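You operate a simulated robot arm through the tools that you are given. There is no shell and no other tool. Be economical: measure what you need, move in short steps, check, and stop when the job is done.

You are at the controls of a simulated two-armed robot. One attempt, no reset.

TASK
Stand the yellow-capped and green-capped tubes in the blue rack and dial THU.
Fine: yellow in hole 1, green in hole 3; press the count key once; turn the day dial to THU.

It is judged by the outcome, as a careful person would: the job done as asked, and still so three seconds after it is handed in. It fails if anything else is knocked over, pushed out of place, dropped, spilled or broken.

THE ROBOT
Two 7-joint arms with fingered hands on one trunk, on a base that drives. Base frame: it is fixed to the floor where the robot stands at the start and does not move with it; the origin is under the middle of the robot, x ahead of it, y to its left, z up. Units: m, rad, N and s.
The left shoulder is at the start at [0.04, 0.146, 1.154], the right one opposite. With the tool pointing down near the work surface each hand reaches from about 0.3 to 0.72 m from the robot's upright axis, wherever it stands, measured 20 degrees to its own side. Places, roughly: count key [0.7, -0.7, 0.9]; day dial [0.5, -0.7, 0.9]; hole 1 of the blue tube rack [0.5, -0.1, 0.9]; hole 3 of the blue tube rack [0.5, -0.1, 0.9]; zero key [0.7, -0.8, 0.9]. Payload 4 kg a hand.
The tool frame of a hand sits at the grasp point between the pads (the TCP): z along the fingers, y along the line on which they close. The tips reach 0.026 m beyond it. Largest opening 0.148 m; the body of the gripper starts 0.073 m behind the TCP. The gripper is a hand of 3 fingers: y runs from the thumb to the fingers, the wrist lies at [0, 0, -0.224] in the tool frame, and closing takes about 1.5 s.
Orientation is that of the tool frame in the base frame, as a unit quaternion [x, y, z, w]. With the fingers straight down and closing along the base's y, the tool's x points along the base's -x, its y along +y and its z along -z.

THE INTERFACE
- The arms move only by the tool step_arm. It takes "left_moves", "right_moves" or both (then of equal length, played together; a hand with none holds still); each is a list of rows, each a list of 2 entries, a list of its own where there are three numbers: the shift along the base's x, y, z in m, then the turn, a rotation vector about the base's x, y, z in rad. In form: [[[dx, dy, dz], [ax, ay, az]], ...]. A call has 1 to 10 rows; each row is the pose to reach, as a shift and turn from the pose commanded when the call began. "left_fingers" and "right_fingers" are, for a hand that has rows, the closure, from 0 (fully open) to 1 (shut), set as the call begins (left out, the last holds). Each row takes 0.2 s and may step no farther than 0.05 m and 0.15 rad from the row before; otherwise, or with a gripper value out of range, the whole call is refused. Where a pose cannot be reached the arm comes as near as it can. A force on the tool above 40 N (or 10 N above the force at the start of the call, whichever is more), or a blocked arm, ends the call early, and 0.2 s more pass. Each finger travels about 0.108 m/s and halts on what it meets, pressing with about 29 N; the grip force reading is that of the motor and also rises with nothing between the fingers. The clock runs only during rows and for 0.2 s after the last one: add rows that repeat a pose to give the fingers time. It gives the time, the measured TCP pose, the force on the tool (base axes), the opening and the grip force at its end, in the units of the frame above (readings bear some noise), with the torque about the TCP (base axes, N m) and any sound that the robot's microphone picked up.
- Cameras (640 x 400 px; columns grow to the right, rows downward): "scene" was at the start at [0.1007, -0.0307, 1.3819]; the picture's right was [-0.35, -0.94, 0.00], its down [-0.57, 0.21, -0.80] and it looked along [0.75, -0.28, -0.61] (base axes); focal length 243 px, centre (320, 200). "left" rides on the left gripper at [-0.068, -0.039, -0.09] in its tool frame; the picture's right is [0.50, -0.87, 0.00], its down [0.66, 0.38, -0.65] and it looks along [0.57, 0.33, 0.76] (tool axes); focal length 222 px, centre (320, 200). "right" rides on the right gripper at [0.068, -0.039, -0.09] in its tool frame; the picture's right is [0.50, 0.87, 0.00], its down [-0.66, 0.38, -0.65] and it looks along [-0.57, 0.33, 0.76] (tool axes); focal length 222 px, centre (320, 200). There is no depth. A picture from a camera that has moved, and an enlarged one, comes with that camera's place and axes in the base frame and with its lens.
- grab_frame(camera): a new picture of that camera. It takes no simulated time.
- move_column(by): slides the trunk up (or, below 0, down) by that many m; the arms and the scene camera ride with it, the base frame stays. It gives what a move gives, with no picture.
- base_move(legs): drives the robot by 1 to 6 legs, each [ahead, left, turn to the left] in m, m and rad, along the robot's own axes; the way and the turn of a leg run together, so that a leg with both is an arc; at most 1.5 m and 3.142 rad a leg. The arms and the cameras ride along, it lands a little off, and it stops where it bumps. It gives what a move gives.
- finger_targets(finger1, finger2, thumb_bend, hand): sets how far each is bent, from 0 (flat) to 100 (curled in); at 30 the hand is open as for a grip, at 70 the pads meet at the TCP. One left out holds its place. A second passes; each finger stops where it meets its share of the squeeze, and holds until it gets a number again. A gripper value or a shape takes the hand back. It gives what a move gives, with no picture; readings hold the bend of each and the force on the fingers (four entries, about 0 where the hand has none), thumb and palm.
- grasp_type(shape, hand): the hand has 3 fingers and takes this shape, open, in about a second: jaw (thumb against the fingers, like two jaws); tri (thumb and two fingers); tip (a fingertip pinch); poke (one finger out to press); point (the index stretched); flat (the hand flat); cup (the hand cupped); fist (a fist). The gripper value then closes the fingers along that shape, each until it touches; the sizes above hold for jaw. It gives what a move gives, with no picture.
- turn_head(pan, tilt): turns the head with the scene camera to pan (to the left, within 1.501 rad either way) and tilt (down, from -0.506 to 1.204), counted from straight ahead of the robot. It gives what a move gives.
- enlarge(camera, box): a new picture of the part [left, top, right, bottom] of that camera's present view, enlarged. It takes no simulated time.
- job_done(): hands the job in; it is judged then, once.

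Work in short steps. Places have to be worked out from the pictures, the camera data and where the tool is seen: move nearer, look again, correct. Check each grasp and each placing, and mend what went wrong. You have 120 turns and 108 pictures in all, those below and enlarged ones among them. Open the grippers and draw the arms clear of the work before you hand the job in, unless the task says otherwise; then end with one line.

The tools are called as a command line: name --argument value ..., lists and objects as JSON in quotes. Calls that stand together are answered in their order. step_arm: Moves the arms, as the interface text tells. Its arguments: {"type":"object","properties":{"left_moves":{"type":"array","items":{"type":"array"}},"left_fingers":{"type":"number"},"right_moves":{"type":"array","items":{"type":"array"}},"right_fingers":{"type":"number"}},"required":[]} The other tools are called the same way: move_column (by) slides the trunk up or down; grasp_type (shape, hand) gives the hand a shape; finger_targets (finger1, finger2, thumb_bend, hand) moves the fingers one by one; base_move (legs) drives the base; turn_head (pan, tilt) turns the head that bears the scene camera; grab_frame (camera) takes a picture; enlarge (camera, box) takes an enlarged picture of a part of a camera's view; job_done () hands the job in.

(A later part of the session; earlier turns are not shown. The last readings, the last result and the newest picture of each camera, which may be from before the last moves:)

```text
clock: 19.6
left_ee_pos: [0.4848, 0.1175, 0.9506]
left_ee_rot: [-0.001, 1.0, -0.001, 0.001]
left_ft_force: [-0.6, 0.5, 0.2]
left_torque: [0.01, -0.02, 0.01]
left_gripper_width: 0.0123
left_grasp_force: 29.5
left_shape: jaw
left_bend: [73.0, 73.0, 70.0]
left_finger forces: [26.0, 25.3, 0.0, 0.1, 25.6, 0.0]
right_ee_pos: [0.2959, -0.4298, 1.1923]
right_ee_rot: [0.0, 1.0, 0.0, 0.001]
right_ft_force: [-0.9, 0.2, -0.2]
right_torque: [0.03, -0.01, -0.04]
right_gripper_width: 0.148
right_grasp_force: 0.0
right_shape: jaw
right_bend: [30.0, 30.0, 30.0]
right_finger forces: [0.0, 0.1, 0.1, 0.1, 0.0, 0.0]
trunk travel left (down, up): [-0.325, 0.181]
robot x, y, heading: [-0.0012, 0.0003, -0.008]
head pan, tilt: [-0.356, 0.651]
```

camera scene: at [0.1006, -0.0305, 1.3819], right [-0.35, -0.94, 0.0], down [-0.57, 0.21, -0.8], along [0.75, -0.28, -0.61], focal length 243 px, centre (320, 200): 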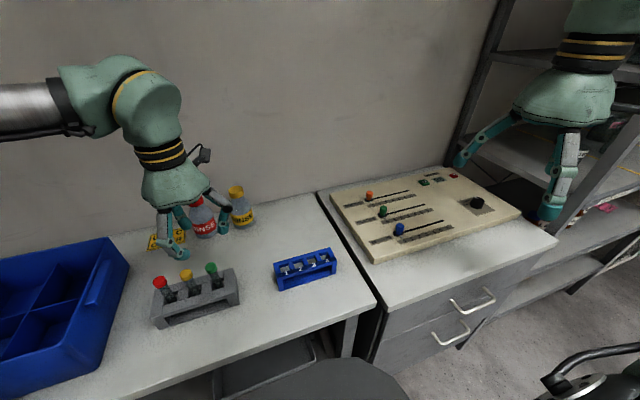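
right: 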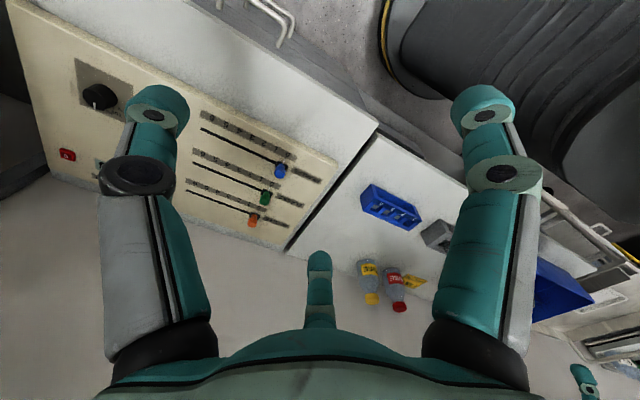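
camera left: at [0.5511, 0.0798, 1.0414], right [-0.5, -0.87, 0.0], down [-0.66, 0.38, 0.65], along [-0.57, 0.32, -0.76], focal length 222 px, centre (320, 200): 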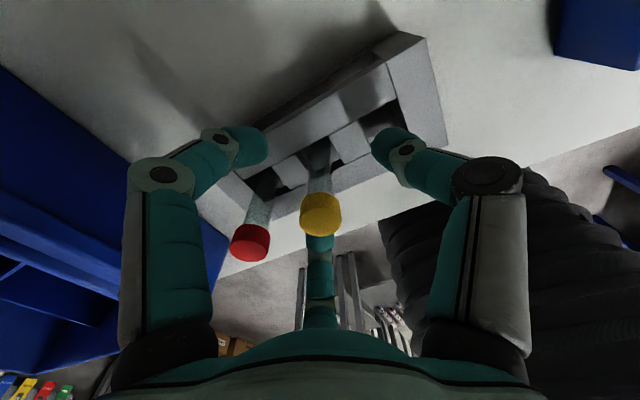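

The grip matches the green one. I'll lift, then carry toward hole 1 at about [0.466, -0.079].

step_arm --left_moves '[[[0, 0, 0.02], [0, 0, 0]], [[0, 0, 0.055], [0, 0, 0]], [[0, 0, 0.095], [0, 0, 0]], [[0, 0, 0.13], [0, 0, 0]], [[-0.005, -0.045, 0.13], [0, 0, 0]], [[-0.01, -0.09, 0.13], [0, 0, 0]], [[-0.015, -0.135, 0.13], [0, 0, 0]], [[-0.0185, -0.18, 0.13], [0, 0, 0]], [[-0.0185, -0.196, 0.1], [0, 0, 0]], [[-0.0185, -0.196, 0.1], [0, 0, 0]]]'

enlarge --camera "left" --box '[220, 30, 460, 200]'

enlarge --camera "scene" --box '[250, 210, 350, 290]'

```text
clock: 21.8
left_ee_pos: [0.4646, -0.0754, 1.0529]
left_ee_rot: [-0.002, 1.0, -0.001, 0.0]
left_ft_force: [-0.1, 0.4, -0.1]
left_torque: [-0.01, -0.01, -0.04]
left_gripper_width: 0.0121
left_grasp_force: 29.3
left_shape: jaw
left_bend: [73.0, 73.0, 70.0]
left_finger forces: [26.2, 25.3, 0.0, 0.0, 25.6, 0.1]
right_ee_pos: [0.2956, -0.4293, 1.1928]
right_ee_rot: [0.0, 1.0, 0.0, 0.0]
right_ft_force: [0.5, -0.6, -0.6]
right_torque: [0.02, -0.02, 0.01]
right_gripper_width: 0.1479
right_grasp_force: 0.1
right_shape: jaw
right_bend: [30.0, 30.0, 30.0]
right_finger forces: [0.0, 0.0, 0.0, 0.0, 0.1, 0.0]
trunk travel left (down, up): [-0.325, 0.181]
robot x, y, heading: [0.0004, -0.0, 0.0]
head pan, tilt: [-0.356, 0.651]
```

```text
2.35 times, centred on (340, 115) of left
camera zoom: at [0.532, -0.1161, 1.1438], right [-0.5, -0.87, 0.0], down [-0.66, 0.38, 0.65], along [-0.57, 0.32, -0.76], focal length 523 px, centre (273, 400)
```

zoom: 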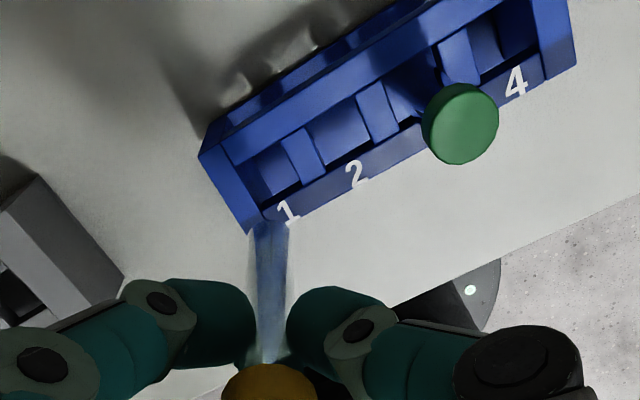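

```text
5.00 times, centred on (300, 250) of scene
camera zoom: at [0.1003, -0.0302, 1.3819], right [-0.35, -0.94, 0.0], down [-0.57, 0.21, -0.8], along [0.75, -0.28, -0.61], focal length 1213 px, centre (420, -50)
```

zoom: 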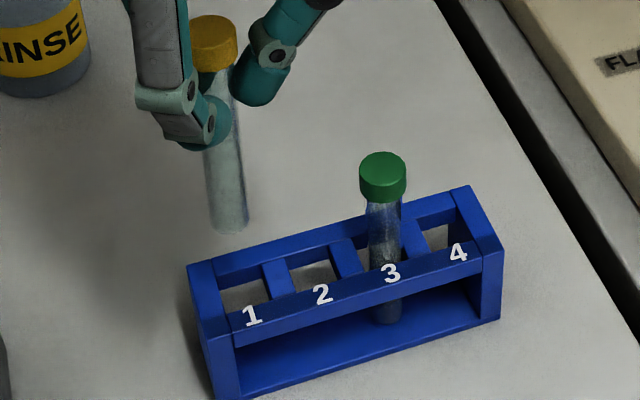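

The tube is within about 2–3 mm of hole 1. I'll correct by [+0.002, -0.002], lower to just above the rack, and check.

step_arm --left_moves '[[[0.002, -0.002, -0.015], [0, 0, 0]], [[0.002, -0.002, -0.035], [0, 0, 0]], [[0.002, -0.002, -0.035], [0, 0, 0]]]'

enlarge --camera "left" --box '[220, 30, 420, 170]'

enlarge --camera "scene" --box '[250, 210, 350, 290]'

```text
clock: 22.6
left_ee_pos: [0.4681, -0.0801, 1.0159]
left_ee_rot: [-0.001, 1.0, -0.001, 0.0]
left_ft_force: [1.1, -0.5, 0.2]
left_torque: [0.03, 0.01, 0.02]
left_gripper_width: 0.0123
left_grasp_force: 29.0
left_shape: jaw
left_bend: [73.0, 73.0, 70.0]
left_finger forces: [26.3, 25.2, 0.1, 0.0, 25.7, 0.0]
right_ee_pos: [0.294, -0.4303, 1.1918]
right_ee_rot: [0.001, 1.0, 0.0, 0.0]
right_ft_force: [0.0, -0.8, 0.4]
right_torque: [-0.02, 0.0, 0.01]
right_gripper_width: 0.1479
right_grasp_force: 0.1
right_shape: jaw
right_bend: [30.0, 30.0, 30.0]
right_finger forces: [0.0, 0.0, 0.0, 0.0, 0.0, 0.0]
trunk travel left (down, up): [-0.325, 0.181]
robot x, y, heading: [-0.0016, 0.0013, 0.001]
head pan, tilt: [-0.356, 0.651]
```

```text
2.86 times, centred on (320, 100) of left
camera zoom: at [0.5348, -0.1189, 1.1085], right [-0.5, -0.87, 0.0], down [-0.66, 0.38, 0.65], along [-0.57, 0.32, -0.76], focal length 635 px, centre (320, 486)
```

zoom: 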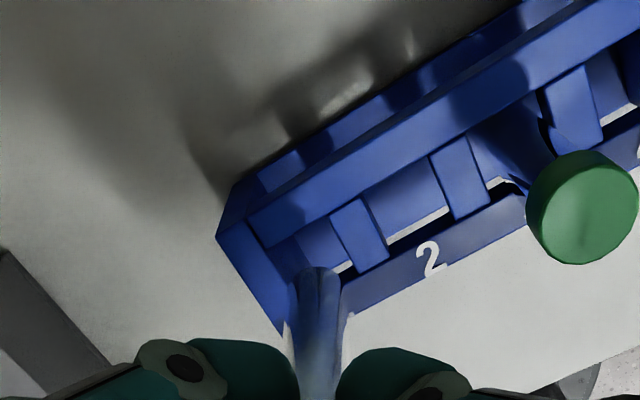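

```text
5.00 times, centred on (300, 250) of scene
camera zoom: at [0.1004, -0.0309, 1.3819], right [-0.35, -0.94, 0.0], down [-0.57, 0.21, -0.8], along [0.75, -0.28, -0.61], focal length 1213 px, centre (420, -50)
```

zoom: 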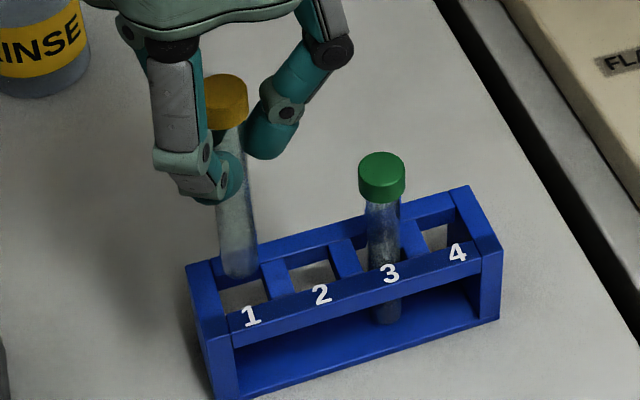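

This matches the relative view that worked for green. I'll lower it in small steps.

step_arm --left_moves '[[[0, -0.0005, -0.01], [0, 0, 0]], [[0, -0.0005, -0.02], [0, 0, 0]], [[0, -0.0005, -0.03], [0, 0, 0]], [[0, -0.0005, -0.04], [0, 0, 0]], [[0, -0.0005, -0.05], [0, 0, 0]], [[0, -0.0005, -0.058], [0, 0, 0]], [[0, -0.0005, -0.062], [0, 0, 0]], [[0, -0.0005, -0.062], [0, 0, 0]]]'

enlarge --camera "scene" --box '[250, 210, 350, 290]'

```text
clock: 24.4
left_ee_pos: [0.4677, -0.0817, 0.9547]
left_ee_rot: [-0.001, 1.0, -0.001, -0.001]
left_ft_force: [-0.6, 0.4, -0.3]
left_torque: [0.02, 0.01, 0.01]
left_gripper_width: 0.0122
left_grasp_force: 28.8
left_shape: jaw
left_bend: [73.0, 73.0, 70.0]
left_finger forces: [26.4, 25.3, 0.1, 0.1, 25.4, 0.0]
right_ee_pos: [0.295, -0.4294, 1.1918]
right_ee_rot: [0.0, 1.0, 0.0, 0.0]
right_ft_force: [0.2, 0.7, 0.7]
right_torque: [0.0, 0.02, 0.01]
right_gripper_width: 0.148
right_grasp_force: 0.0
right_shape: jaw
right_bend: [30.0, 30.0, 30.0]
right_finger forces: [0.0, 0.1, 0.0, 0.0, 0.0, 0.0]
trunk travel left (down, up): [-0.325, 0.181]
robot x, y, heading: [-0.0013, 0.0023, -0.001]
head pan, tilt: [-0.356, 0.651]
```

```text
5.00 times, centred on (300, 250) of scene
camera zoom: at [0.1007, -0.0307, 1.3819], right [-0.35, -0.94, 0.0], down [-0.57, 0.21, -0.8], along [0.75, -0.28, -0.61], focal length 1213 px, centre (420, -50)
```

zoom: 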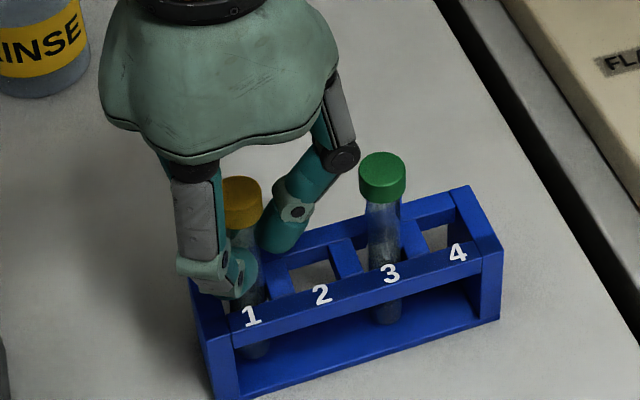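

It's in hole 1. I'll lower the last few millimetres until contact.

step_arm --left_moves '[[[0, 0, -0.002], [0, 0, 0]], [[0, 0, -0.004], [0, 0, 0]], [[0, 0, -0.006], [0, 0, 0]], [[0, 0, -0.007], [0, 0, 0]]]'

```text
clock: 25.4
left_ee_pos: [0.4672, -0.0814, 0.9485]
left_ee_rot: [-0.001, 1.0, -0.002, 0.001]
left_ft_force: [-0.2, 0.2, 12.1]
left_torque: [0.04, -0.02, 0.02]
left_gripper_width: 0.0127
left_grasp_force: 28.8
left_shape: jaw
left_bend: [73.0, 73.0, 69.0]
left_finger forces: [28.3, 28.1, 0.1, 0.1, 27.6, 0.0]
right_ee_pos: [0.2936, -0.43, 1.1929]
right_ee_rot: [0.0, 1.0, 0.0, 0.001]
right_ft_force: [-0.5, -0.1, 0.9]
right_torque: [0.02, -0.04, -0.03]
right_gripper_width: 0.1478
right_grasp_force: 0.1
right_shape: jaw
right_bend: [30.0, 30.0, 30.0]
right_finger forces: [0.0, 0.0, 0.0, 0.1, 0.0, 0.1]
trunk travel left (down, up): [-0.325, 0.181]
robot x, y, heading: [-0.001, -0.0016, 0.001]
head pan, tilt: [-0.356, 0.651]
```

Contact at 12 N, so it's seated. I'll back off 1 mm, open only a little to keep the thumb clear of green, and look.

step_arm --left_moves '[[[0, 0, 0.0015], [0, 0, 0]], [[0, 0, 0.0015], [0, 0, 0]], [[0, 0, 0.0015], [0, 0, 0]]]' --left_fingers 0.76

enlarge --camera "scene" --box '[250, 210, 350, 290]'

grab_frame --camera "left"

```text
clock: 26.2
left_ee_pos: [0.4669, -0.0805, 0.9489]
left_ee_rot: [-0.001, 1.0, 0.0, -0.002]
left_ft_force: [0.0, -0.4, -0.2]
left_torque: [-0.02, 0.01, -0.01]
left_gripper_width: 0.0355
left_grasp_force: 0.1
left_shape: jaw
left_bend: [76.0, 76.0, 70.0]
left_finger forces: [0.1, 0.0, 0.0, 0.0, 0.0, 0.0]
right_ee_pos: [0.2966, -0.4295, 1.193]
right_ee_rot: [0.0, 1.0, -0.001, 0.001]
right_ft_force: [0.6, -0.7, 0.9]
right_torque: [0.01, -0.01, -0.01]
right_gripper_width: 0.1477
right_grasp_force: 0.1
right_shape: jaw
right_bend: [30.0, 30.0, 30.0]
right_finger forces: [0.1, 0.0, 0.0, 0.0, 0.1, 0.0]
trunk travel left (down, up): [-0.325, 0.181]
robot x, y, heading: [-0.0014, 0.0002, -0.003]
head pan, tilt: [-0.356, 0.651]
```

```text
5.00 times, centred on (300, 250) of scene
camera zoom: at [0.1005, -0.0307, 1.3819], right [-0.35, -0.94, 0.0], down [-0.57, 0.21, -0.8], along [0.75, -0.28, -0.61], focal length 1213 px, centre (420, -50)
```

zoom: 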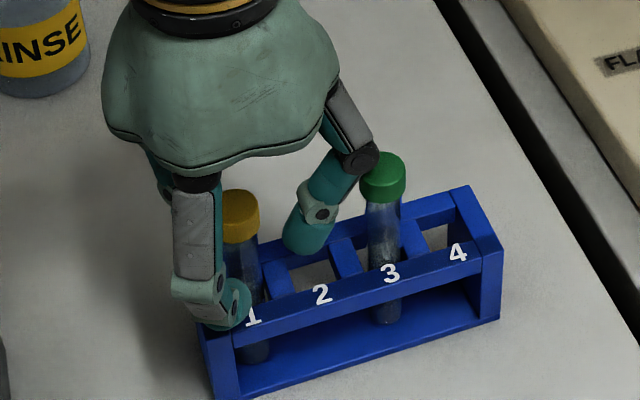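

```text
68 pictures are left
camera left: at [0.5347, -0.1198, 1.0394], right [-0.5, -0.87, 0.0], down [-0.66, 0.38, 0.65], along [-0.57, 0.32, -0.76], focal length 222 px, centre (320, 200)
```

left: 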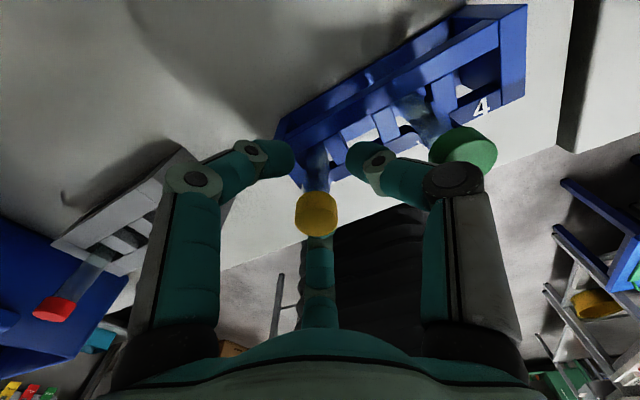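

Released, and neither tube has moved. I'll rise straight up.

step_arm --left_moves '[[[0, 0, 0.02], [0, 0, 0]], [[0, 0, 0.05], [0, 0, 0]], [[0, 0, 0.09], [0, 0, 0]], [[0, 0, 0.14], [0, 0, 0]], [[0, 0, 0.19], [0, 0, 0]], [[-0.02, 0.04, 0.23], [0, 0, 0]]]'

grab_frame --camera "scene"

enlarge --camera "scene" --box '[250, 210, 350, 290]'

grab_frame --camera "right"

```text
refused: row 6 steps farther than a row can; nothing moved
```

```text
67 pictures are left
camera scene: at [0.1005, -0.0307, 1.3819], right [-0.35, -0.94, 0.0], down [-0.57, 0.21, -0.8], along [0.75, -0.28, -0.61], focal length 243 px, centre (320, 200)
```

scene: 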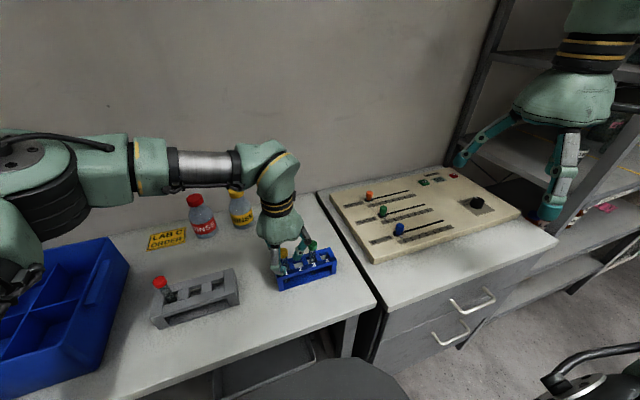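

```text
5.00 times, centred on (300, 250) of scene
camera zoom: at [0.1005, -0.0307, 1.3819], right [-0.35, -0.94, 0.0], down [-0.57, 0.21, -0.8], along [0.75, -0.28, -0.61], focal length 1213 px, centre (420, -50)
```

zoom: 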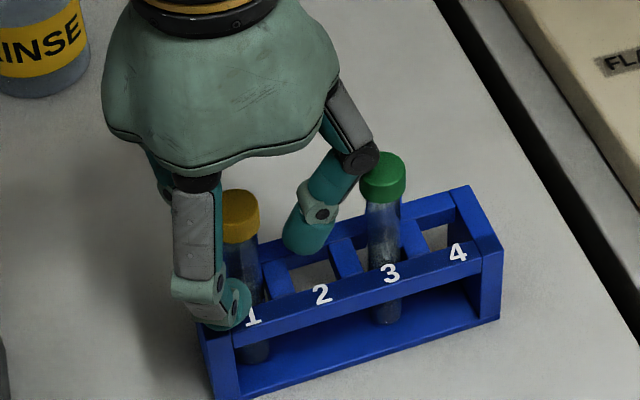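

```text
65 pictures are left
camera right: at [0.2273, -0.4678, 1.2818], right [-0.5, 0.87, 0.0], down [0.66, 0.38, 0.65], along [0.57, 0.33, -0.76], focal length 222 px, centre (320, 200)
```

right: 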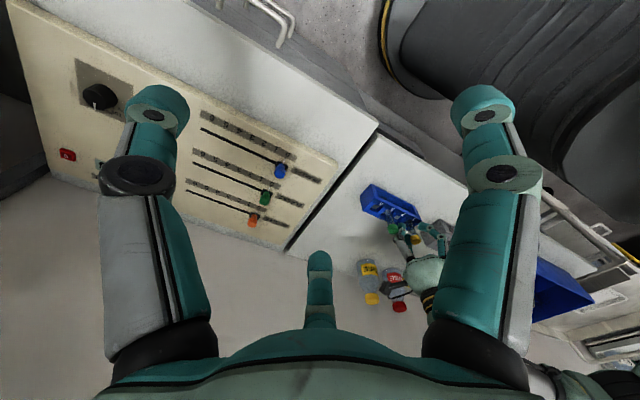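

The last row was too long a step, so nothing moved. Repeating with legal steps.

step_arm --left_moves '[[[0, 0, 0.02], [0, 0, 0]], [[0, 0, 0.05], [0, 0, 0]], [[0, 0, 0.09], [0, 0, 0]], [[0, 0, 0.13], [0, 0, 0]], [[0, 0, 0.17], [0, 0, 0]], [[-0.015, 0.02, 0.21], [0, 0, 0]], [[-0.04, 0.04, 0.24], [0, 0, 0]], [[-0.07, 0.06, 0.26], [0, 0, 0]], [[-0.1, 0.08, 0.27], [0, 0, 0]]]'

enlarge --camera "scene" --box '[140, 180, 360, 330]'

turn_head --pan -0.9 --tilt 0.75

grab_frame --camera "scene"

```text
clock: 28.2
left_ee_pos: [0.3644, 0.0013, 1.2182]
left_ee_rot: [-0.002, 1.0, -0.001, 0.0]
left_ft_force: [-0.2, -0.1, 0.5]
left_torque: [0.0, 0.03, -0.02]
left_gripper_width: 0.0352
left_grasp_force: 0.1
left_shape: jaw
left_bend: [76.0, 76.0, 70.0]
left_finger forces: [0.0, 0.1, 0.0, 0.0, 0.0, 0.0]
right_ee_pos: [0.2945, -0.4277, 1.1934]
right_ee_rot: [0.0, 1.0, -0.001, 0.0]
right_ft_force: [-0.3, 0.1, 0.2]
right_torque: [0.0, -0.01, 0.01]
right_gripper_width: 0.1478
right_grasp_force: 0.0
right_shape: jaw
right_bend: [30.0, 30.0, 30.0]
right_finger forces: [0.0, 0.0, 0.1, 0.1, 0.1, 0.0]
trunk travel left (down, up): [-0.325, 0.181]
robot x, y, heading: [0.0002, 0.0007, -0.005]
head pan, tilt: [-0.356, 0.651]
```

```text
2.67 times, centred on (250, 255) of scene
camera zoom: at [0.0996, -0.0292, 1.382], right [-0.35, -0.94, 0.0], down [-0.57, 0.21, -0.8], along [0.75, -0.28, -0.61], focal length 647 px, centre (507, 53)
```

zoom: 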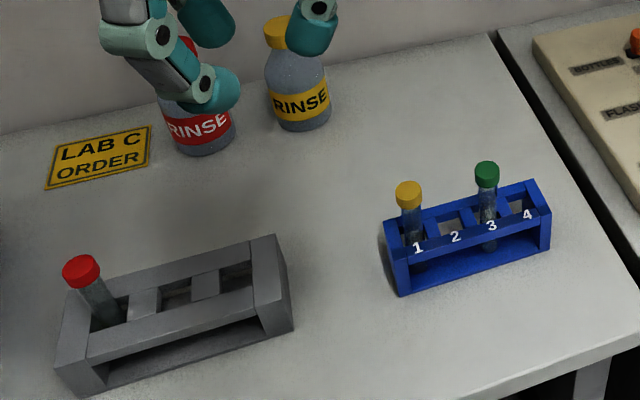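

```text
clock: 29.2
left_ee_pos: [0.3657, -0.0009, 1.2172]
left_ee_rot: [-0.001, 1.0, -0.001, 0.0]
left_ft_force: [0.5, 0.2, -0.2]
left_torque: [-0.01, -0.01, 0.0]
left_gripper_width: 0.0353
left_grasp_force: 0.1
left_shape: jaw
left_bend: [76.0, 76.0, 70.0]
left_finger forces: [0.0, 0.1, 0.0, 0.1, 0.0, 0.0]
right_ee_pos: [0.2955, -0.4306, 1.1929]
right_ee_rot: [0.0, 1.0, 0.0, -0.001]
right_ft_force: [-0.3, 0.2, 1.2]
right_torque: [0.0, 0.0, -0.01]
right_gripper_width: 0.1478
right_grasp_force: 0.1
right_shape: jaw
right_bend: [30.0, 30.0, 30.0]
right_finger forces: [0.0, 0.0, 0.0, 0.0, 0.1, 0.0]
trunk travel left (down, up): [-0.325, 0.181]
robot x, y, heading: [0.0, 0.0008, 0.001]
head pan, tilt: [-0.901, 0.75]
```

```text
63 pictures are left
camera scene: at [0.0709, -0.0654, 1.3735], right [-0.78, -0.62, 0.0], down [-0.42, 0.53, -0.73], along [0.45, -0.57, -0.68], focal length 243 px, centre (320, 200)
```

scene: 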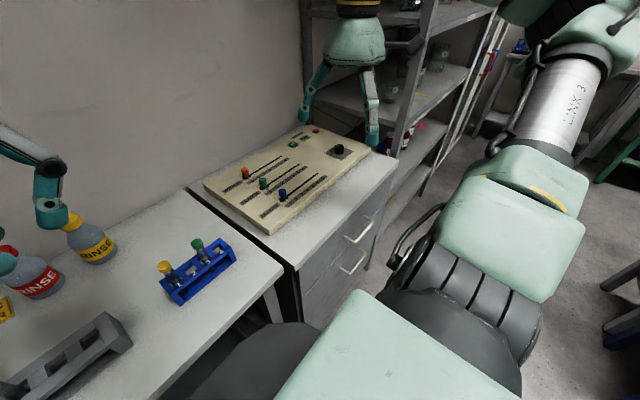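

Yellow and green both stand in their holes. Before driving right toward the panel I'll check the floor and what's in the way.

turn_head --pan -0.3 --tilt 1.2

grab_frame --camera "scene"

turn_head --pan -1.3 --tilt 0.9

grab_frame --camera "scene"

```text
clock: 30.2
left_ee_pos: [0.3669, -0.0014, 1.218]
left_ee_rot: [-0.001, 1.0, -0.001, 0.0]
left_ft_force: [-0.2, -0.3, 0.5]
left_torque: [0.01, -0.04, -0.02]
left_gripper_width: 0.0355
left_grasp_force: 0.1
left_shape: jaw
left_bend: [76.0, 76.0, 70.0]
left_finger forces: [0.0, 0.0, 0.0, 0.1, 0.0, 0.0]
right_ee_pos: [0.2944, -0.4302, 1.193]
right_ee_rot: [0.0, 1.0, 0.0, 0.001]
right_ft_force: [0.9, 0.7, 0.3]
right_torque: [-0.01, 0.01, 0.0]
right_gripper_width: 0.148
right_grasp_force: 0.0
right_shape: jaw
right_bend: [30.0, 30.0, 30.0]
right_finger forces: [0.0, 0.0, 0.0, 0.0, 0.0, 0.0]
trunk travel left (down, up): [-0.325, 0.181]
robot x, y, heading: [0.0008, 0.0028, -0.001]
head pan, tilt: [-0.3, 1.201]
```

```text
62 pictures are left
camera scene: at [0.0728, -0.0171, 1.3418], right [-0.3, -0.95, 0.0], down [-0.89, 0.28, -0.36], along [0.35, -0.11, -0.93], focal length 243 px, centre (320, 200)
```

scene: 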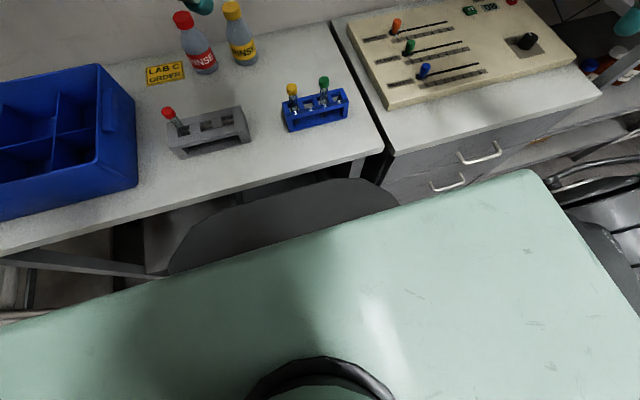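

```text
clock: 31.4
left_ee_pos: [0.367, -0.001, 1.2182]
left_ee_rot: [-0.001, 1.0, -0.001, 0.0]
left_ft_force: [-0.3, 0.3, -0.1]
left_torque: [0.0, -0.03, -0.01]
left_gripper_width: 0.0356
left_grasp_force: 0.0
left_shape: jaw
left_bend: [76.0, 76.0, 70.0]
left_finger forces: [0.0, 0.0, 0.0, 0.0, 0.0, 0.0]
right_ee_pos: [0.2962, -0.4296, 1.1914]
right_ee_rot: [0.001, 1.0, 0.0, 0.0]
right_ft_force: [-0.1, -0.1, 0.2]
right_torque: [0.02, 0.02, 0.03]
right_gripper_width: 0.1477
right_grasp_force: 0.2
right_shape: jaw
right_bend: [30.0, 30.0, 30.0]
right_finger forces: [0.0, 0.1, 0.0, 0.0, 0.0, 0.1]
trunk travel left (down, up): [-0.325, 0.181]
robot x, y, heading: [0.0007, -0.001, 0.002]
head pan, tilt: [-1.3, 0.901]
```

```text
61 pictures are left
camera scene: at [0.0396, -0.0732, 1.3615], right [-0.96, -0.27, 0.0], down [-0.21, 0.76, -0.62], along [0.17, -0.6, -0.78], focal length 243 px, centre (320, 200)
```

scene: 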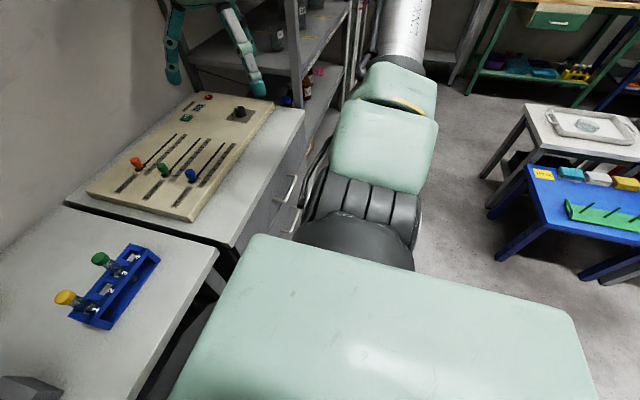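

The dark disc is the robot's own base, and the floor to the right is clear. I'll tuck the right hand in a bit, then drive 0.45 m to the right.

step_arm --right_moves '[[[0.0, 0.04, 0.02], [0, 0, 0]], [[0.02, 0.08, 0.04], [0, 0, 0]], [[0.03, 0.12, 0.04], [0, 0, 0]]]'

base_move --legs '[[0, -0.45, 0]]'

turn_head --pan -0.35 --tilt 0.75

grab_frame --camera "scene"

grab_frame --camera "right"

```text
clock: 32.2
left_ee_pos: [0.367, -0.0001, 1.2173]
left_ee_rot: [-0.001, 1.0, -0.002, 0.0]
left_ft_force: [0.0, 0.0, 1.1]
left_torque: [-0.02, 0.0, 0.02]
left_gripper_width: 0.0353
left_grasp_force: 0.1
left_shape: jaw
left_bend: [76.0, 76.0, 70.0]
left_finger forces: [0.0, 0.0, 0.0, 0.0, 0.1, 0.1]
right_ee_pos: [0.3257, -0.3078, 1.235]
right_ee_rot: [0.001, 1.0, -0.001, 0.0]
right_ft_force: [0.6, -0.6, 0.0]
right_torque: [-0.02, 0.01, -0.01]
right_gripper_width: 0.1477
right_grasp_force: 0.1
right_shape: jaw
right_bend: [30.0, 30.0, 30.0]
right_finger forces: [0.0, 0.1, 0.1, 0.0, 0.1, 0.0]
trunk travel left (down, up): [-0.325, 0.181]
robot x, y, heading: [0.001, -0.0002, -0.004]
head pan, tilt: [-1.3, 0.901]
```

```text
clock: 35.0
left_ee_pos: [0.3667, -0.4517, 1.2179]
left_ee_rot: [-0.001, 1.0, -0.002, -0.002]
left_ft_force: [-0.4, -0.7, 0.5]
left_torque: [-0.01, -0.02, -0.04]
left_gripper_width: 0.0353
left_grasp_force: 0.0
left_shape: jaw
left_bend: [76.0, 76.0, 70.0]
left_finger forces: [0.1, 0.0, 0.1, 0.0, 0.1, 0.0]
right_ee_pos: [0.3245, -0.7613, 1.235]
right_ee_rot: [-0.001, 1.0, 0.0, 0.001]
right_ft_force: [0.0, 0.5, -0.9]
right_torque: [0.02, 0.03, 0.0]
right_gripper_width: 0.1478
right_grasp_force: 0.0
right_shape: jaw
right_bend: [30.0, 30.0, 30.0]
right_finger forces: [0.0, 0.0, 0.0, 0.0, 0.0, 0.0]
trunk travel left (down, up): [-0.325, 0.181]
robot x, y, heading: [0.0015, -0.4555, 0.002]
head pan, tilt: [-1.3, 0.901]
```

```text
clock: 36.2
left_ee_pos: [0.3676, -0.4536, 1.2184]
left_ee_rot: [-0.002, 1.0, -0.001, 0.0]
left_ft_force: [0.7, -0.5, -0.4]
left_torque: [0.0, 0.01, 0.04]
left_gripper_width: 0.0353
left_grasp_force: 0.0
left_shape: jaw
left_bend: [76.0, 76.0, 70.0]
left_finger forces: [0.0, 0.0, 0.0, 0.0, 0.0, 0.1]
right_ee_pos: [0.3249, -0.7634, 1.2343]
right_ee_rot: [0.0, 1.0, -0.001, 0.0]
right_ft_force: [0.9, -0.9, -0.7]
right_torque: [0.01, -0.01, -0.02]
right_gripper_width: 0.148
right_grasp_force: 0.1
right_shape: jaw
right_bend: [30.0, 30.0, 30.0]
right_finger forces: [0.0, 0.1, 0.1, 0.0, 0.0, 0.0]
trunk travel left (down, up): [-0.325, 0.181]
robot x, y, heading: [-0.0014, -0.4533, -0.001]
head pan, tilt: [-0.351, 0.75]
```

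```text
60 pictures are left
camera scene: at [0.0975, -0.482, 1.3734], right [-0.34, -0.94, 0.0], down [-0.64, 0.23, -0.73], along [0.69, -0.25, -0.68], focal length 243 px, centre (320, 200)
```

scene: 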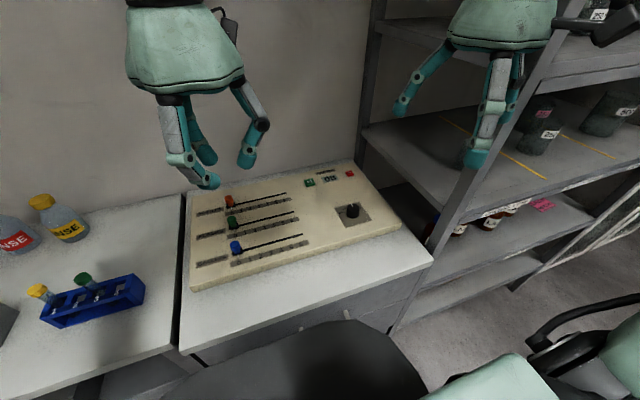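

```text
59 pictures are left
camera right: at [0.258, -0.8006, 1.3242], right [-0.5, 0.87, 0.0], down [0.65, 0.38, 0.65], along [0.57, 0.33, -0.76], focal length 222 px, centre (320, 200)
```

right: 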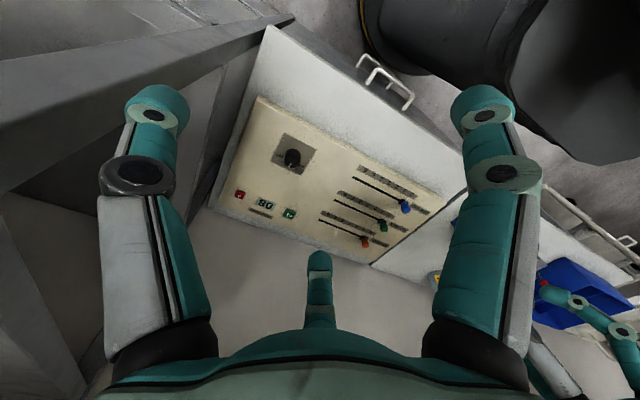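

The panel is in reach now. I'll enlarge the dial and keys in both cameras.

enlarge --camera "scene" --box '[325, 190, 385, 230]'

enlarge --camera "scene" --box '[290, 160, 410, 235]'

enlarge --camera "right" --box '[225, 120, 345, 230]'

```text
10.00 times, centred on (355, 210) of scene
camera zoom: at [0.0975, -0.482, 1.3734], right [-0.34, -0.94, 0.0], down [-0.64, 0.23, -0.73], along [0.69, -0.25, -0.68], focal length 2427 px, centre (-30, 100)
```

zoom: 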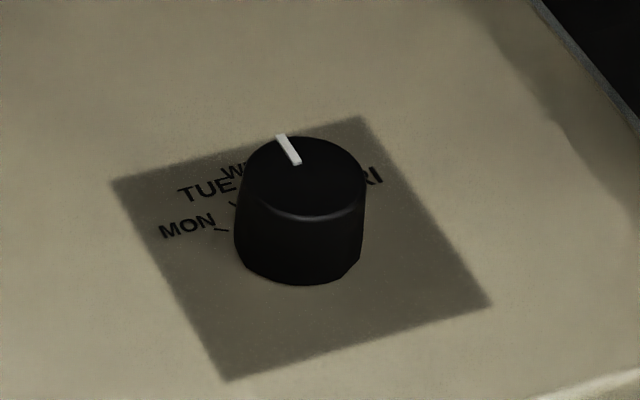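

```text
5.33 times, centred on (350, 198) of scene
camera zoom: at [0.0975, -0.482, 1.3734], right [-0.34, -0.94, 0.0], down [-0.64, 0.23, -0.73], along [0.69, -0.25, -0.68], focal length 1294 px, centre (160, 213)
```

zoom: 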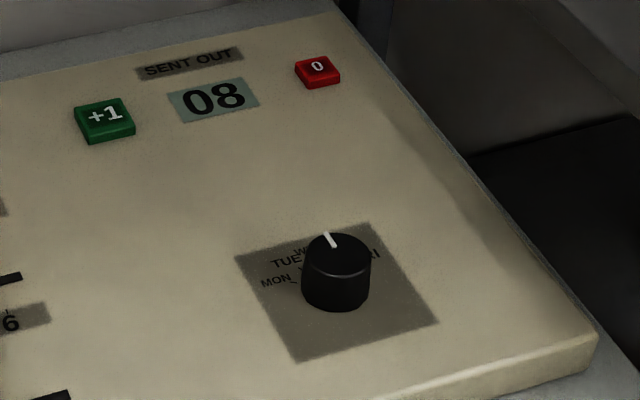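

```text
3.64 times, centred on (285, 175) of right
camera zoom: at [0.258, -0.8006, 1.3242], right [-0.5, 0.87, 0.0], down [0.65, 0.38, 0.65], along [0.57, 0.33, -0.76], focal length 808 px, centre (447, 291)
```

zoom: 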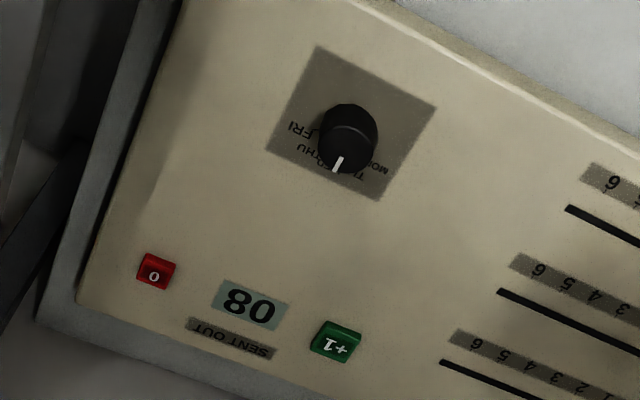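

The count reads 08. The knob centre is at about [0.506, -0.726] with its top at z ≈ 0.91 and its pointer at WED (+x). MON and TUE sit at +60° and +30°, so THU is -30°. I'll move the right hand above the knob.

step_arm --right_moves '[[[0.04, 0.01, -0.02], [0, 0, 0]], [[0.08, 0.02, -0.045], [0, 0, 0]], [[0.12, 0.03, -0.07], [0, 0, 0]], [[0.155, 0.037, -0.1], [0, 0, 0]], [[0.181, 0.037, -0.14], [0, 0, 0]], [[0.181, 0.037, -0.19], [0, 0, 0]], [[0.181, 0.037, -0.23], [0, 0, 0]], [[0.181, 0.037, -0.23], [0, 0, 0]]]' --right_fingers 0.5

grab_frame --camera "right"

grab_frame --camera "scene"

```text
clock: 38.0
left_ee_pos: [0.366, -0.4544, 1.2172]
left_ee_rot: [-0.002, 1.0, -0.001, 0.0]
left_ft_force: [0.6, -0.7, -0.4]
left_torque: [0.01, -0.01, 0.02]
left_gripper_width: 0.0355
left_grasp_force: 0.1
left_shape: jaw
left_bend: [76.0, 76.0, 70.0]
left_finger forces: [0.1, 0.0, 0.1, 0.0, 0.1, 0.0]
right_ee_pos: [0.5083, -0.7273, 1.0044]
right_ee_rot: [0.001, 1.0, 0.0, 0.0]
right_ft_force: [0.6, -0.6, 0.4]
right_torque: [0.01, -0.03, 0.02]
right_gripper_width: 0.0744
right_grasp_force: 0.2
right_shape: jaw
right_bend: [36.0, 36.0, 70.0]
right_finger forces: [0.1, 0.0, 0.0, 0.0, 0.0, 0.0]
trunk travel left (down, up): [-0.325, 0.181]
robot x, y, heading: [-0.0003, -0.4515, 0.003]
head pan, tilt: [-0.351, 0.75]
```

```text
55 pictures are left
camera right: at [0.4418, -0.7642, 1.0936], right [-0.5, 0.87, 0.0], down [0.65, 0.38, 0.65], along [0.57, 0.33, -0.76], focal length 222 px, centre (320, 200)
```

right: 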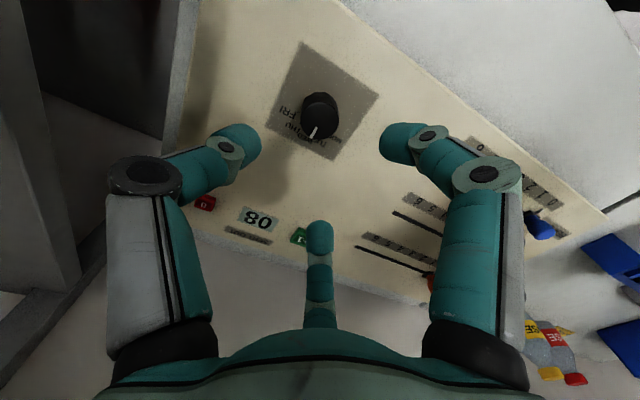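

```text
54 pictures are left
camera scene: at [0.0973, -0.4818, 1.3735], right [-0.34, -0.94, 0.0], down [-0.64, 0.23, -0.73], along [0.69, -0.25, -0.68], focal length 243 px, centre (320, 200)
```

scene: 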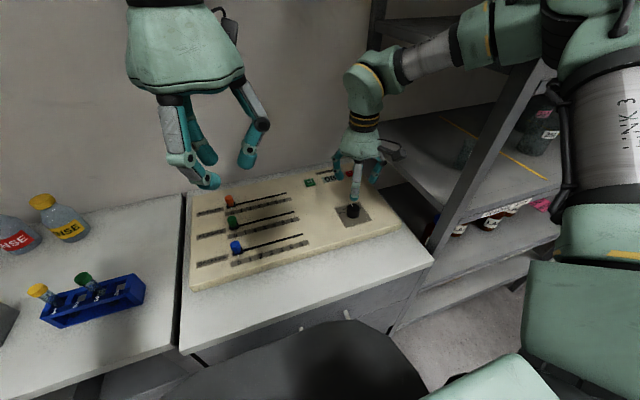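

The knob is under the TCP to within about 2 mm, at [0.506, -0.728]. I'll descend in stages.

step_arm --right_moves '[[[-0.002, -0.002, -0.03], [0, 0, 0]], [[-0.002, -0.002, -0.055], [0, 0, 0]], [[-0.002, -0.002, -0.055], [0, 0, 0]]]'

grab_frame --camera "right"

enlarge --camera "scene" --box '[300, 130, 420, 240]'

```text
clock: 38.8
left_ee_pos: [0.3562, -0.4527, 1.2227]
left_ee_rot: [-0.002, 1.0, -0.002, 0.004]
left_ft_force: [0.4, 0.4, 0.1]
left_torque: [0.0, 0.0, -0.05]
left_gripper_width: 0.0354
left_grasp_force: 0.0
left_shape: jaw
left_bend: [76.0, 76.0, 70.0]
left_finger forces: [0.1, 0.0, 0.0, 0.0, 0.0, 0.0]
right_ee_pos: [0.4992, -0.7289, 0.9546]
right_ee_rot: [0.001, 1.0, -0.001, 0.006]
right_ft_force: [0.2, -0.1, -0.8]
right_torque: [-0.02, 0.02, -0.02]
right_gripper_width: 0.0744
right_grasp_force: 0.1
right_shape: jaw
right_bend: [36.0, 36.0, 70.0]
right_finger forces: [0.0, 0.1, 0.0, 0.0, 0.0, 0.0]
trunk travel left (down, up): [-0.325, 0.181]
robot x, y, heading: [-0.0016, -0.4518, -0.0]
head pan, tilt: [-0.351, 0.75]
```

```text
53 pictures are left
camera right: at [0.4296, -0.7658, 1.0438], right [-0.5, 0.87, -0.01], down [0.65, 0.38, 0.66], along [0.57, 0.33, -0.75], focal length 222 px, centre (320, 200)
```

right: 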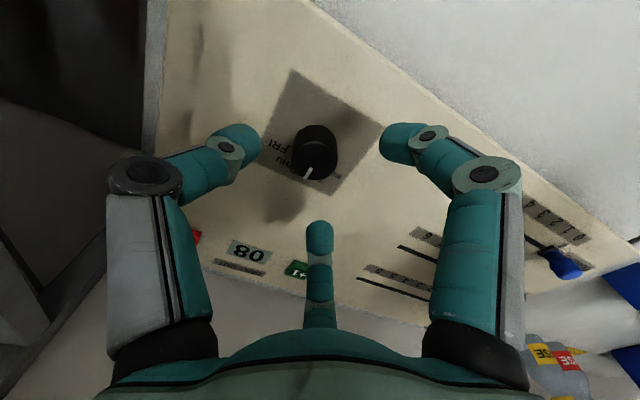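

```text
3.64 times, centred on (360, 185) of scene
camera zoom: at [0.0858, -0.4798, 1.3744], right [-0.34, -0.94, 0.0], down [-0.63, 0.23, -0.74], along [0.69, -0.25, -0.68], focal length 882 px, centre (174, 254)
```

zoom: 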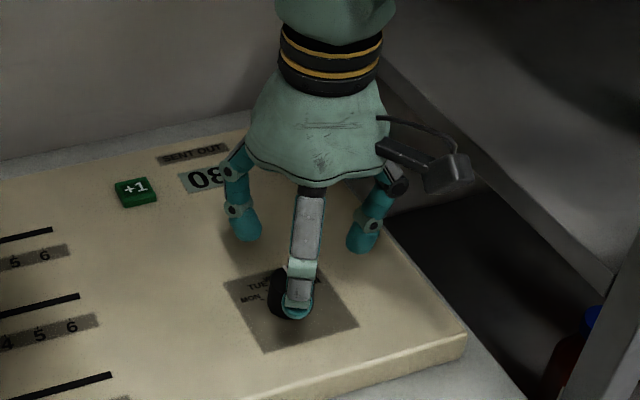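

The whole torso has pitched back about 1 cm (left hand and head moved too), so part of the right arm may be touching something. I'll look before going on.

grab_frame --camera "scene"

grab_frame --camera "left"

```text
51 pictures are left
camera scene: at [0.0858, -0.4798, 1.3744], right [-0.34, -0.94, 0.0], down [-0.63, 0.23, -0.74], along [0.69, -0.25, -0.68], focal length 243 px, centre (320, 200)
```

scene: 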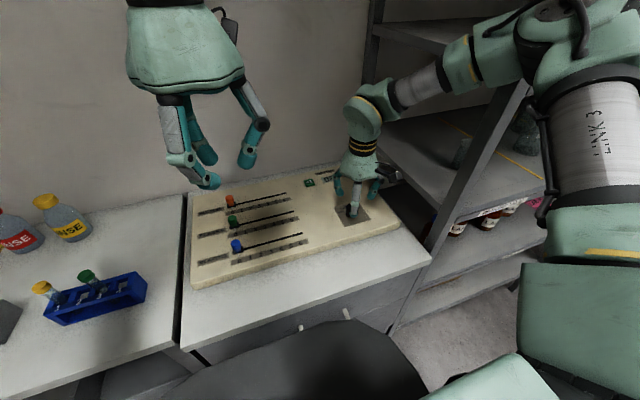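

```text
50 pictures are left
camera left: at [0.4227, -0.4909, 1.3136], right [-0.5, -0.87, 0.0], down [-0.66, 0.38, 0.65], along [-0.56, 0.32, -0.76], focal length 222 px, centre (320, 200)
```

left: 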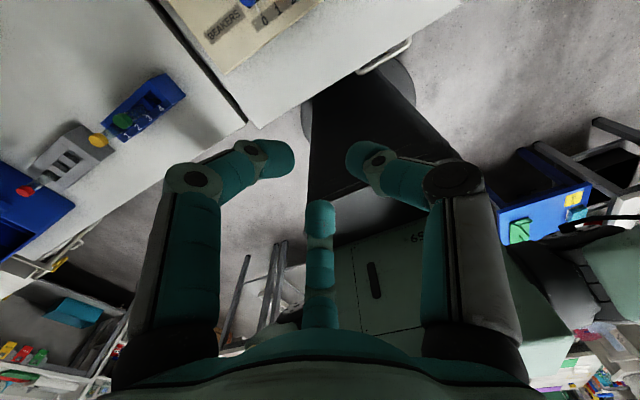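

The right elbow reaches out toward the shelf post (about [0.44, -1.07]), which probably pushed the torso back. I'll retrace the path, then do the panel with the left arm from a spot farther right.

step_arm --right_moves '[[[0.0, 0, 0.03], [0, 0, 0]], [[0.002, 0.002, 0.055], [0, 0, 0]], [[0.002, 0.002, 0.1], [0, 0, 0]], [[0.0, 0.002, 0.14], [0, 0, 0]], [[-0.024, 0.002, 0.18], [0, 0, 0]], [[-0.06, 0.0, 0.21], [0, 0, 0]], [[-0.1, 0, 0.23], [0, 0, 0]], [[-0.14, 0, 0.25], [0, 0, 0]], [[-0.18, 0, 0.27], [0, 0, 0]], [[-0.2, 0, 0.29], [0, 0, 0]]]'

grab_frame --camera "scene"

```text
clock: 41.0
left_ee_pos: [0.3667, -0.4526, 1.2183]
left_ee_rot: [-0.002, 1.0, 0.0, 0.0]
left_ft_force: [-0.4, 0.7, 0.1]
left_torque: [-0.01, -0.03, -0.01]
left_gripper_width: 0.0355
left_grasp_force: 0.1
left_shape: jaw
left_bend: [76.0, 76.0, 70.0]
left_finger forces: [0.1, 0.0, 0.1, 0.0, 0.0, 0.1]
right_ee_pos: [0.3035, -0.7271, 1.2402]
right_ee_rot: [0.0, 1.0, 0.001, 0.0]
right_ft_force: [0.1, -0.2, -0.1]
right_torque: [0.06, -0.02, -0.02]
right_gripper_width: 0.0744
right_grasp_force: 0.1
right_shape: jaw
right_bend: [36.0, 36.0, 70.0]
right_finger forces: [0.0, 0.0, 0.0, 0.1, 0.0, 0.1]
trunk travel left (down, up): [-0.325, 0.181]
robot x, y, heading: [0.0012, -0.4546, 0.004]
head pan, tilt: [-0.351, 0.75]
```

```text
49 pictures are left
camera scene: at [0.0968, -0.4816, 1.3735], right [-0.34, -0.94, 0.0], down [-0.64, 0.23, -0.73], along [0.69, -0.25, -0.68], focal length 243 px, centre (320, 200)
```

scene: 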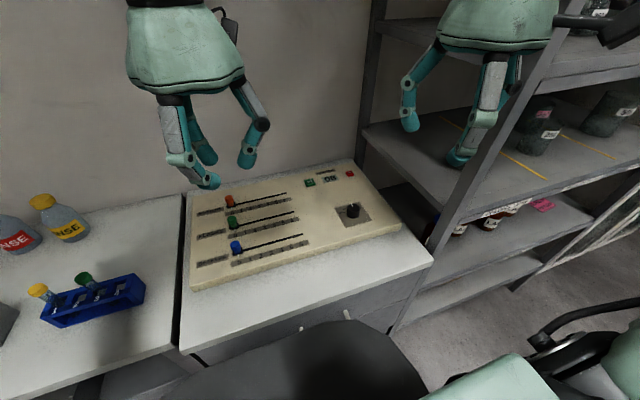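

The torso recovered, and the shelf and panel look unmoved. I'll tuck the right hand back and drive 0.22 m further right, so the left arm faces the panel.

step_arm --right_moves '[[[-0.03, 0.02, 0.0], [0, 0, 0]], [[-0.06, 0.04, 0.0], [0, 0, 0]]]'

base_move --legs '[[0, -0.22, 0]]'

grab_frame --camera "scene"

```text
clock: 41.6
left_ee_pos: [0.3649, -0.4531, 1.219]
left_ee_rot: [-0.002, 1.0, -0.001, 0.0]
left_ft_force: [0.0, -0.3, 0.2]
left_torque: [-0.02, -0.01, 0.01]
left_gripper_width: 0.0354
left_grasp_force: 0.0
left_shape: jaw
left_bend: [76.0, 76.0, 70.0]
left_finger forces: [0.1, 0.0, 0.0, 0.0, 0.1, 0.0]
right_ee_pos: [0.2402, -0.6827, 1.2405]
right_ee_rot: [-0.001, 1.0, 0.0, 0.0]
right_ft_force: [-0.7, 0.4, -0.3]
right_torque: [-0.02, -0.02, 0.02]
right_gripper_width: 0.0743
right_grasp_force: 0.1
right_shape: jaw
right_bend: [36.0, 36.0, 70.0]
right_finger forces: [0.0, 0.0, 0.0, 0.0, 0.1, 0.0]
trunk travel left (down, up): [-0.325, 0.181]
robot x, y, heading: [-0.0029, -0.4533, 0.001]
head pan, tilt: [-0.351, 0.75]
```

```text
clock: 43.3
left_ee_pos: [0.3665, -0.6809, 1.2194]
left_ee_rot: [-0.001, 1.0, -0.002, 0.001]
left_ft_force: [0.2, -0.2, -0.7]
left_torque: [-0.03, -0.02, -0.01]
left_gripper_width: 0.0351
left_grasp_force: 0.1
left_shape: jaw
left_bend: [76.0, 76.0, 70.0]
left_finger forces: [0.1, 0.1, 0.0, 0.0, 0.0, 0.0]
right_ee_pos: [0.2425, -0.9101, 1.2385]
right_ee_rot: [0.001, 1.0, -0.001, 0.0]
right_ft_force: [0.6, -0.3, 0.2]
right_torque: [-0.04, 0.02, 0.05]
right_gripper_width: 0.0746
right_grasp_force: 0.1
right_shape: jaw
right_bend: [36.0, 36.0, 70.0]
right_finger forces: [0.0, 0.0, 0.0, 0.0, 0.0, 0.0]
trunk travel left (down, up): [-0.325, 0.181]
robot x, y, heading: [-0.0006, -0.6814, -0.004]
head pan, tilt: [-0.351, 0.75]
```

```text
48 pictures are left
camera scene: at [0.0972, -0.708, 1.3735], right [-0.34, -0.94, 0.0], down [-0.64, 0.23, -0.73], along [0.69, -0.25, -0.68], focal length 243 px, centre (320, 200)
```

scene: 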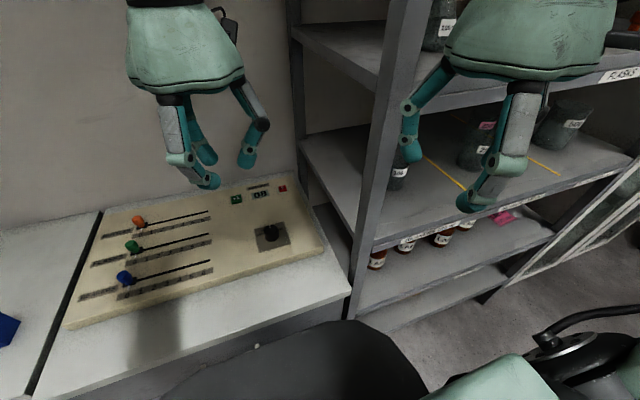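

Robot at y ≈ -0.68, with nothing bumped. I'll bring the left hand above the knob, opened to about 0.074.

step_arm --left_moves '[[[0.04, -0.01, -0.01], [0, 0, 0]], [[0.08, -0.02, -0.03], [0, 0, 0]], [[0.115, -0.035, -0.06], [0, 0, 0]], [[0.14, -0.046, -0.1], [0, 0, 0]], [[0.14, -0.046, -0.145], [0, 0, 0]], [[0.14, -0.046, -0.19], [0, 0, 0]], [[0.14, -0.046, -0.22], [0, 0, 0]], [[0.14, -0.046, -0.22], [0, 0, 0]]]' --left_fingers 0.5

grab_frame --camera "left"

grab_frame --camera "scene"

```text
clock: 45.1
left_ee_pos: [0.5035, -0.7276, 0.9986]
left_ee_rot: [-0.001, 1.0, -0.001, 0.0]
left_ft_force: [0.2, 0.8, 0.0]
left_torque: [0.01, 0.03, 0.02]
left_gripper_width: 0.0735
left_grasp_force: 0.1
left_shape: jaw
left_bend: [36.0, 36.0, 70.0]
left_finger forces: [0.1, 0.0, 0.1, 0.0, 0.0, 0.0]
right_ee_pos: [0.2417, -0.9125, 1.2403]
right_ee_rot: [0.001, 1.0, 0.0, -0.001]
right_ft_force: [-0.3, 0.1, 0.2]
right_torque: [-0.02, 0.03, 0.02]
right_gripper_width: 0.0746
right_grasp_force: 0.0
right_shape: jaw
right_bend: [36.0, 36.0, 70.0]
right_finger forces: [0.1, 0.0, 0.0, 0.0, 0.1, 0.1]
trunk travel left (down, up): [-0.325, 0.181]
robot x, y, heading: [-0.0007, -0.6785, -0.001]
head pan, tilt: [-0.351, 0.75]
```

```text
47 pictures are left
camera left: at [0.5718, -0.7668, 1.0891], right [-0.5, -0.87, 0.0], down [-0.66, 0.38, 0.65], along [-0.57, 0.32, -0.76], focal length 222 px, centre (320, 200)
```

left: 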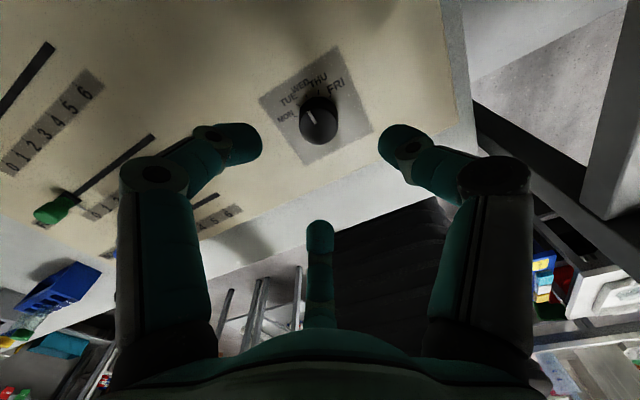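

```text
46 pictures are left
camera scene: at [0.0969, -0.7096, 1.3735], right [-0.35, -0.94, 0.0], down [-0.64, 0.24, -0.73], along [0.69, -0.25, -0.68], focal length 243 px, centre (320, 200)
```

scene: 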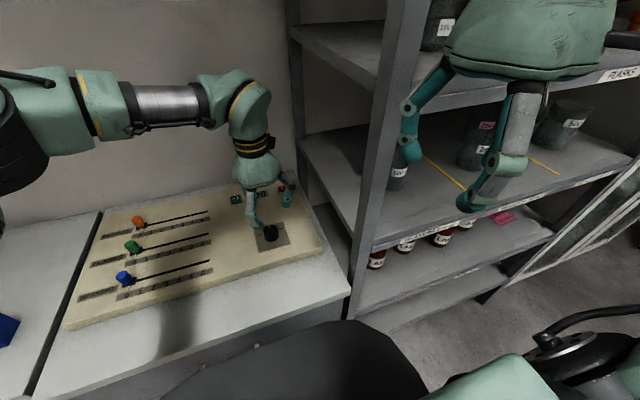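

The labels show from this side, so I'll enlarge to read the dial and its pointer.

enlarge --camera "left" --box '[255, 40, 375, 170]'

```text
3.08 times, centred on (315, 105) of left
camera zoom: at [0.5718, -0.7668, 1.0891], right [-0.5, -0.87, 0.0], down [-0.66, 0.38, 0.65], along [-0.57, 0.32, -0.76], focal length 684 px, centre (335, 492)
```

zoom: 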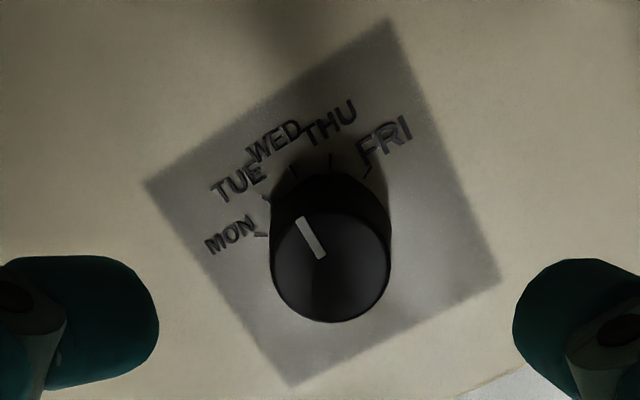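

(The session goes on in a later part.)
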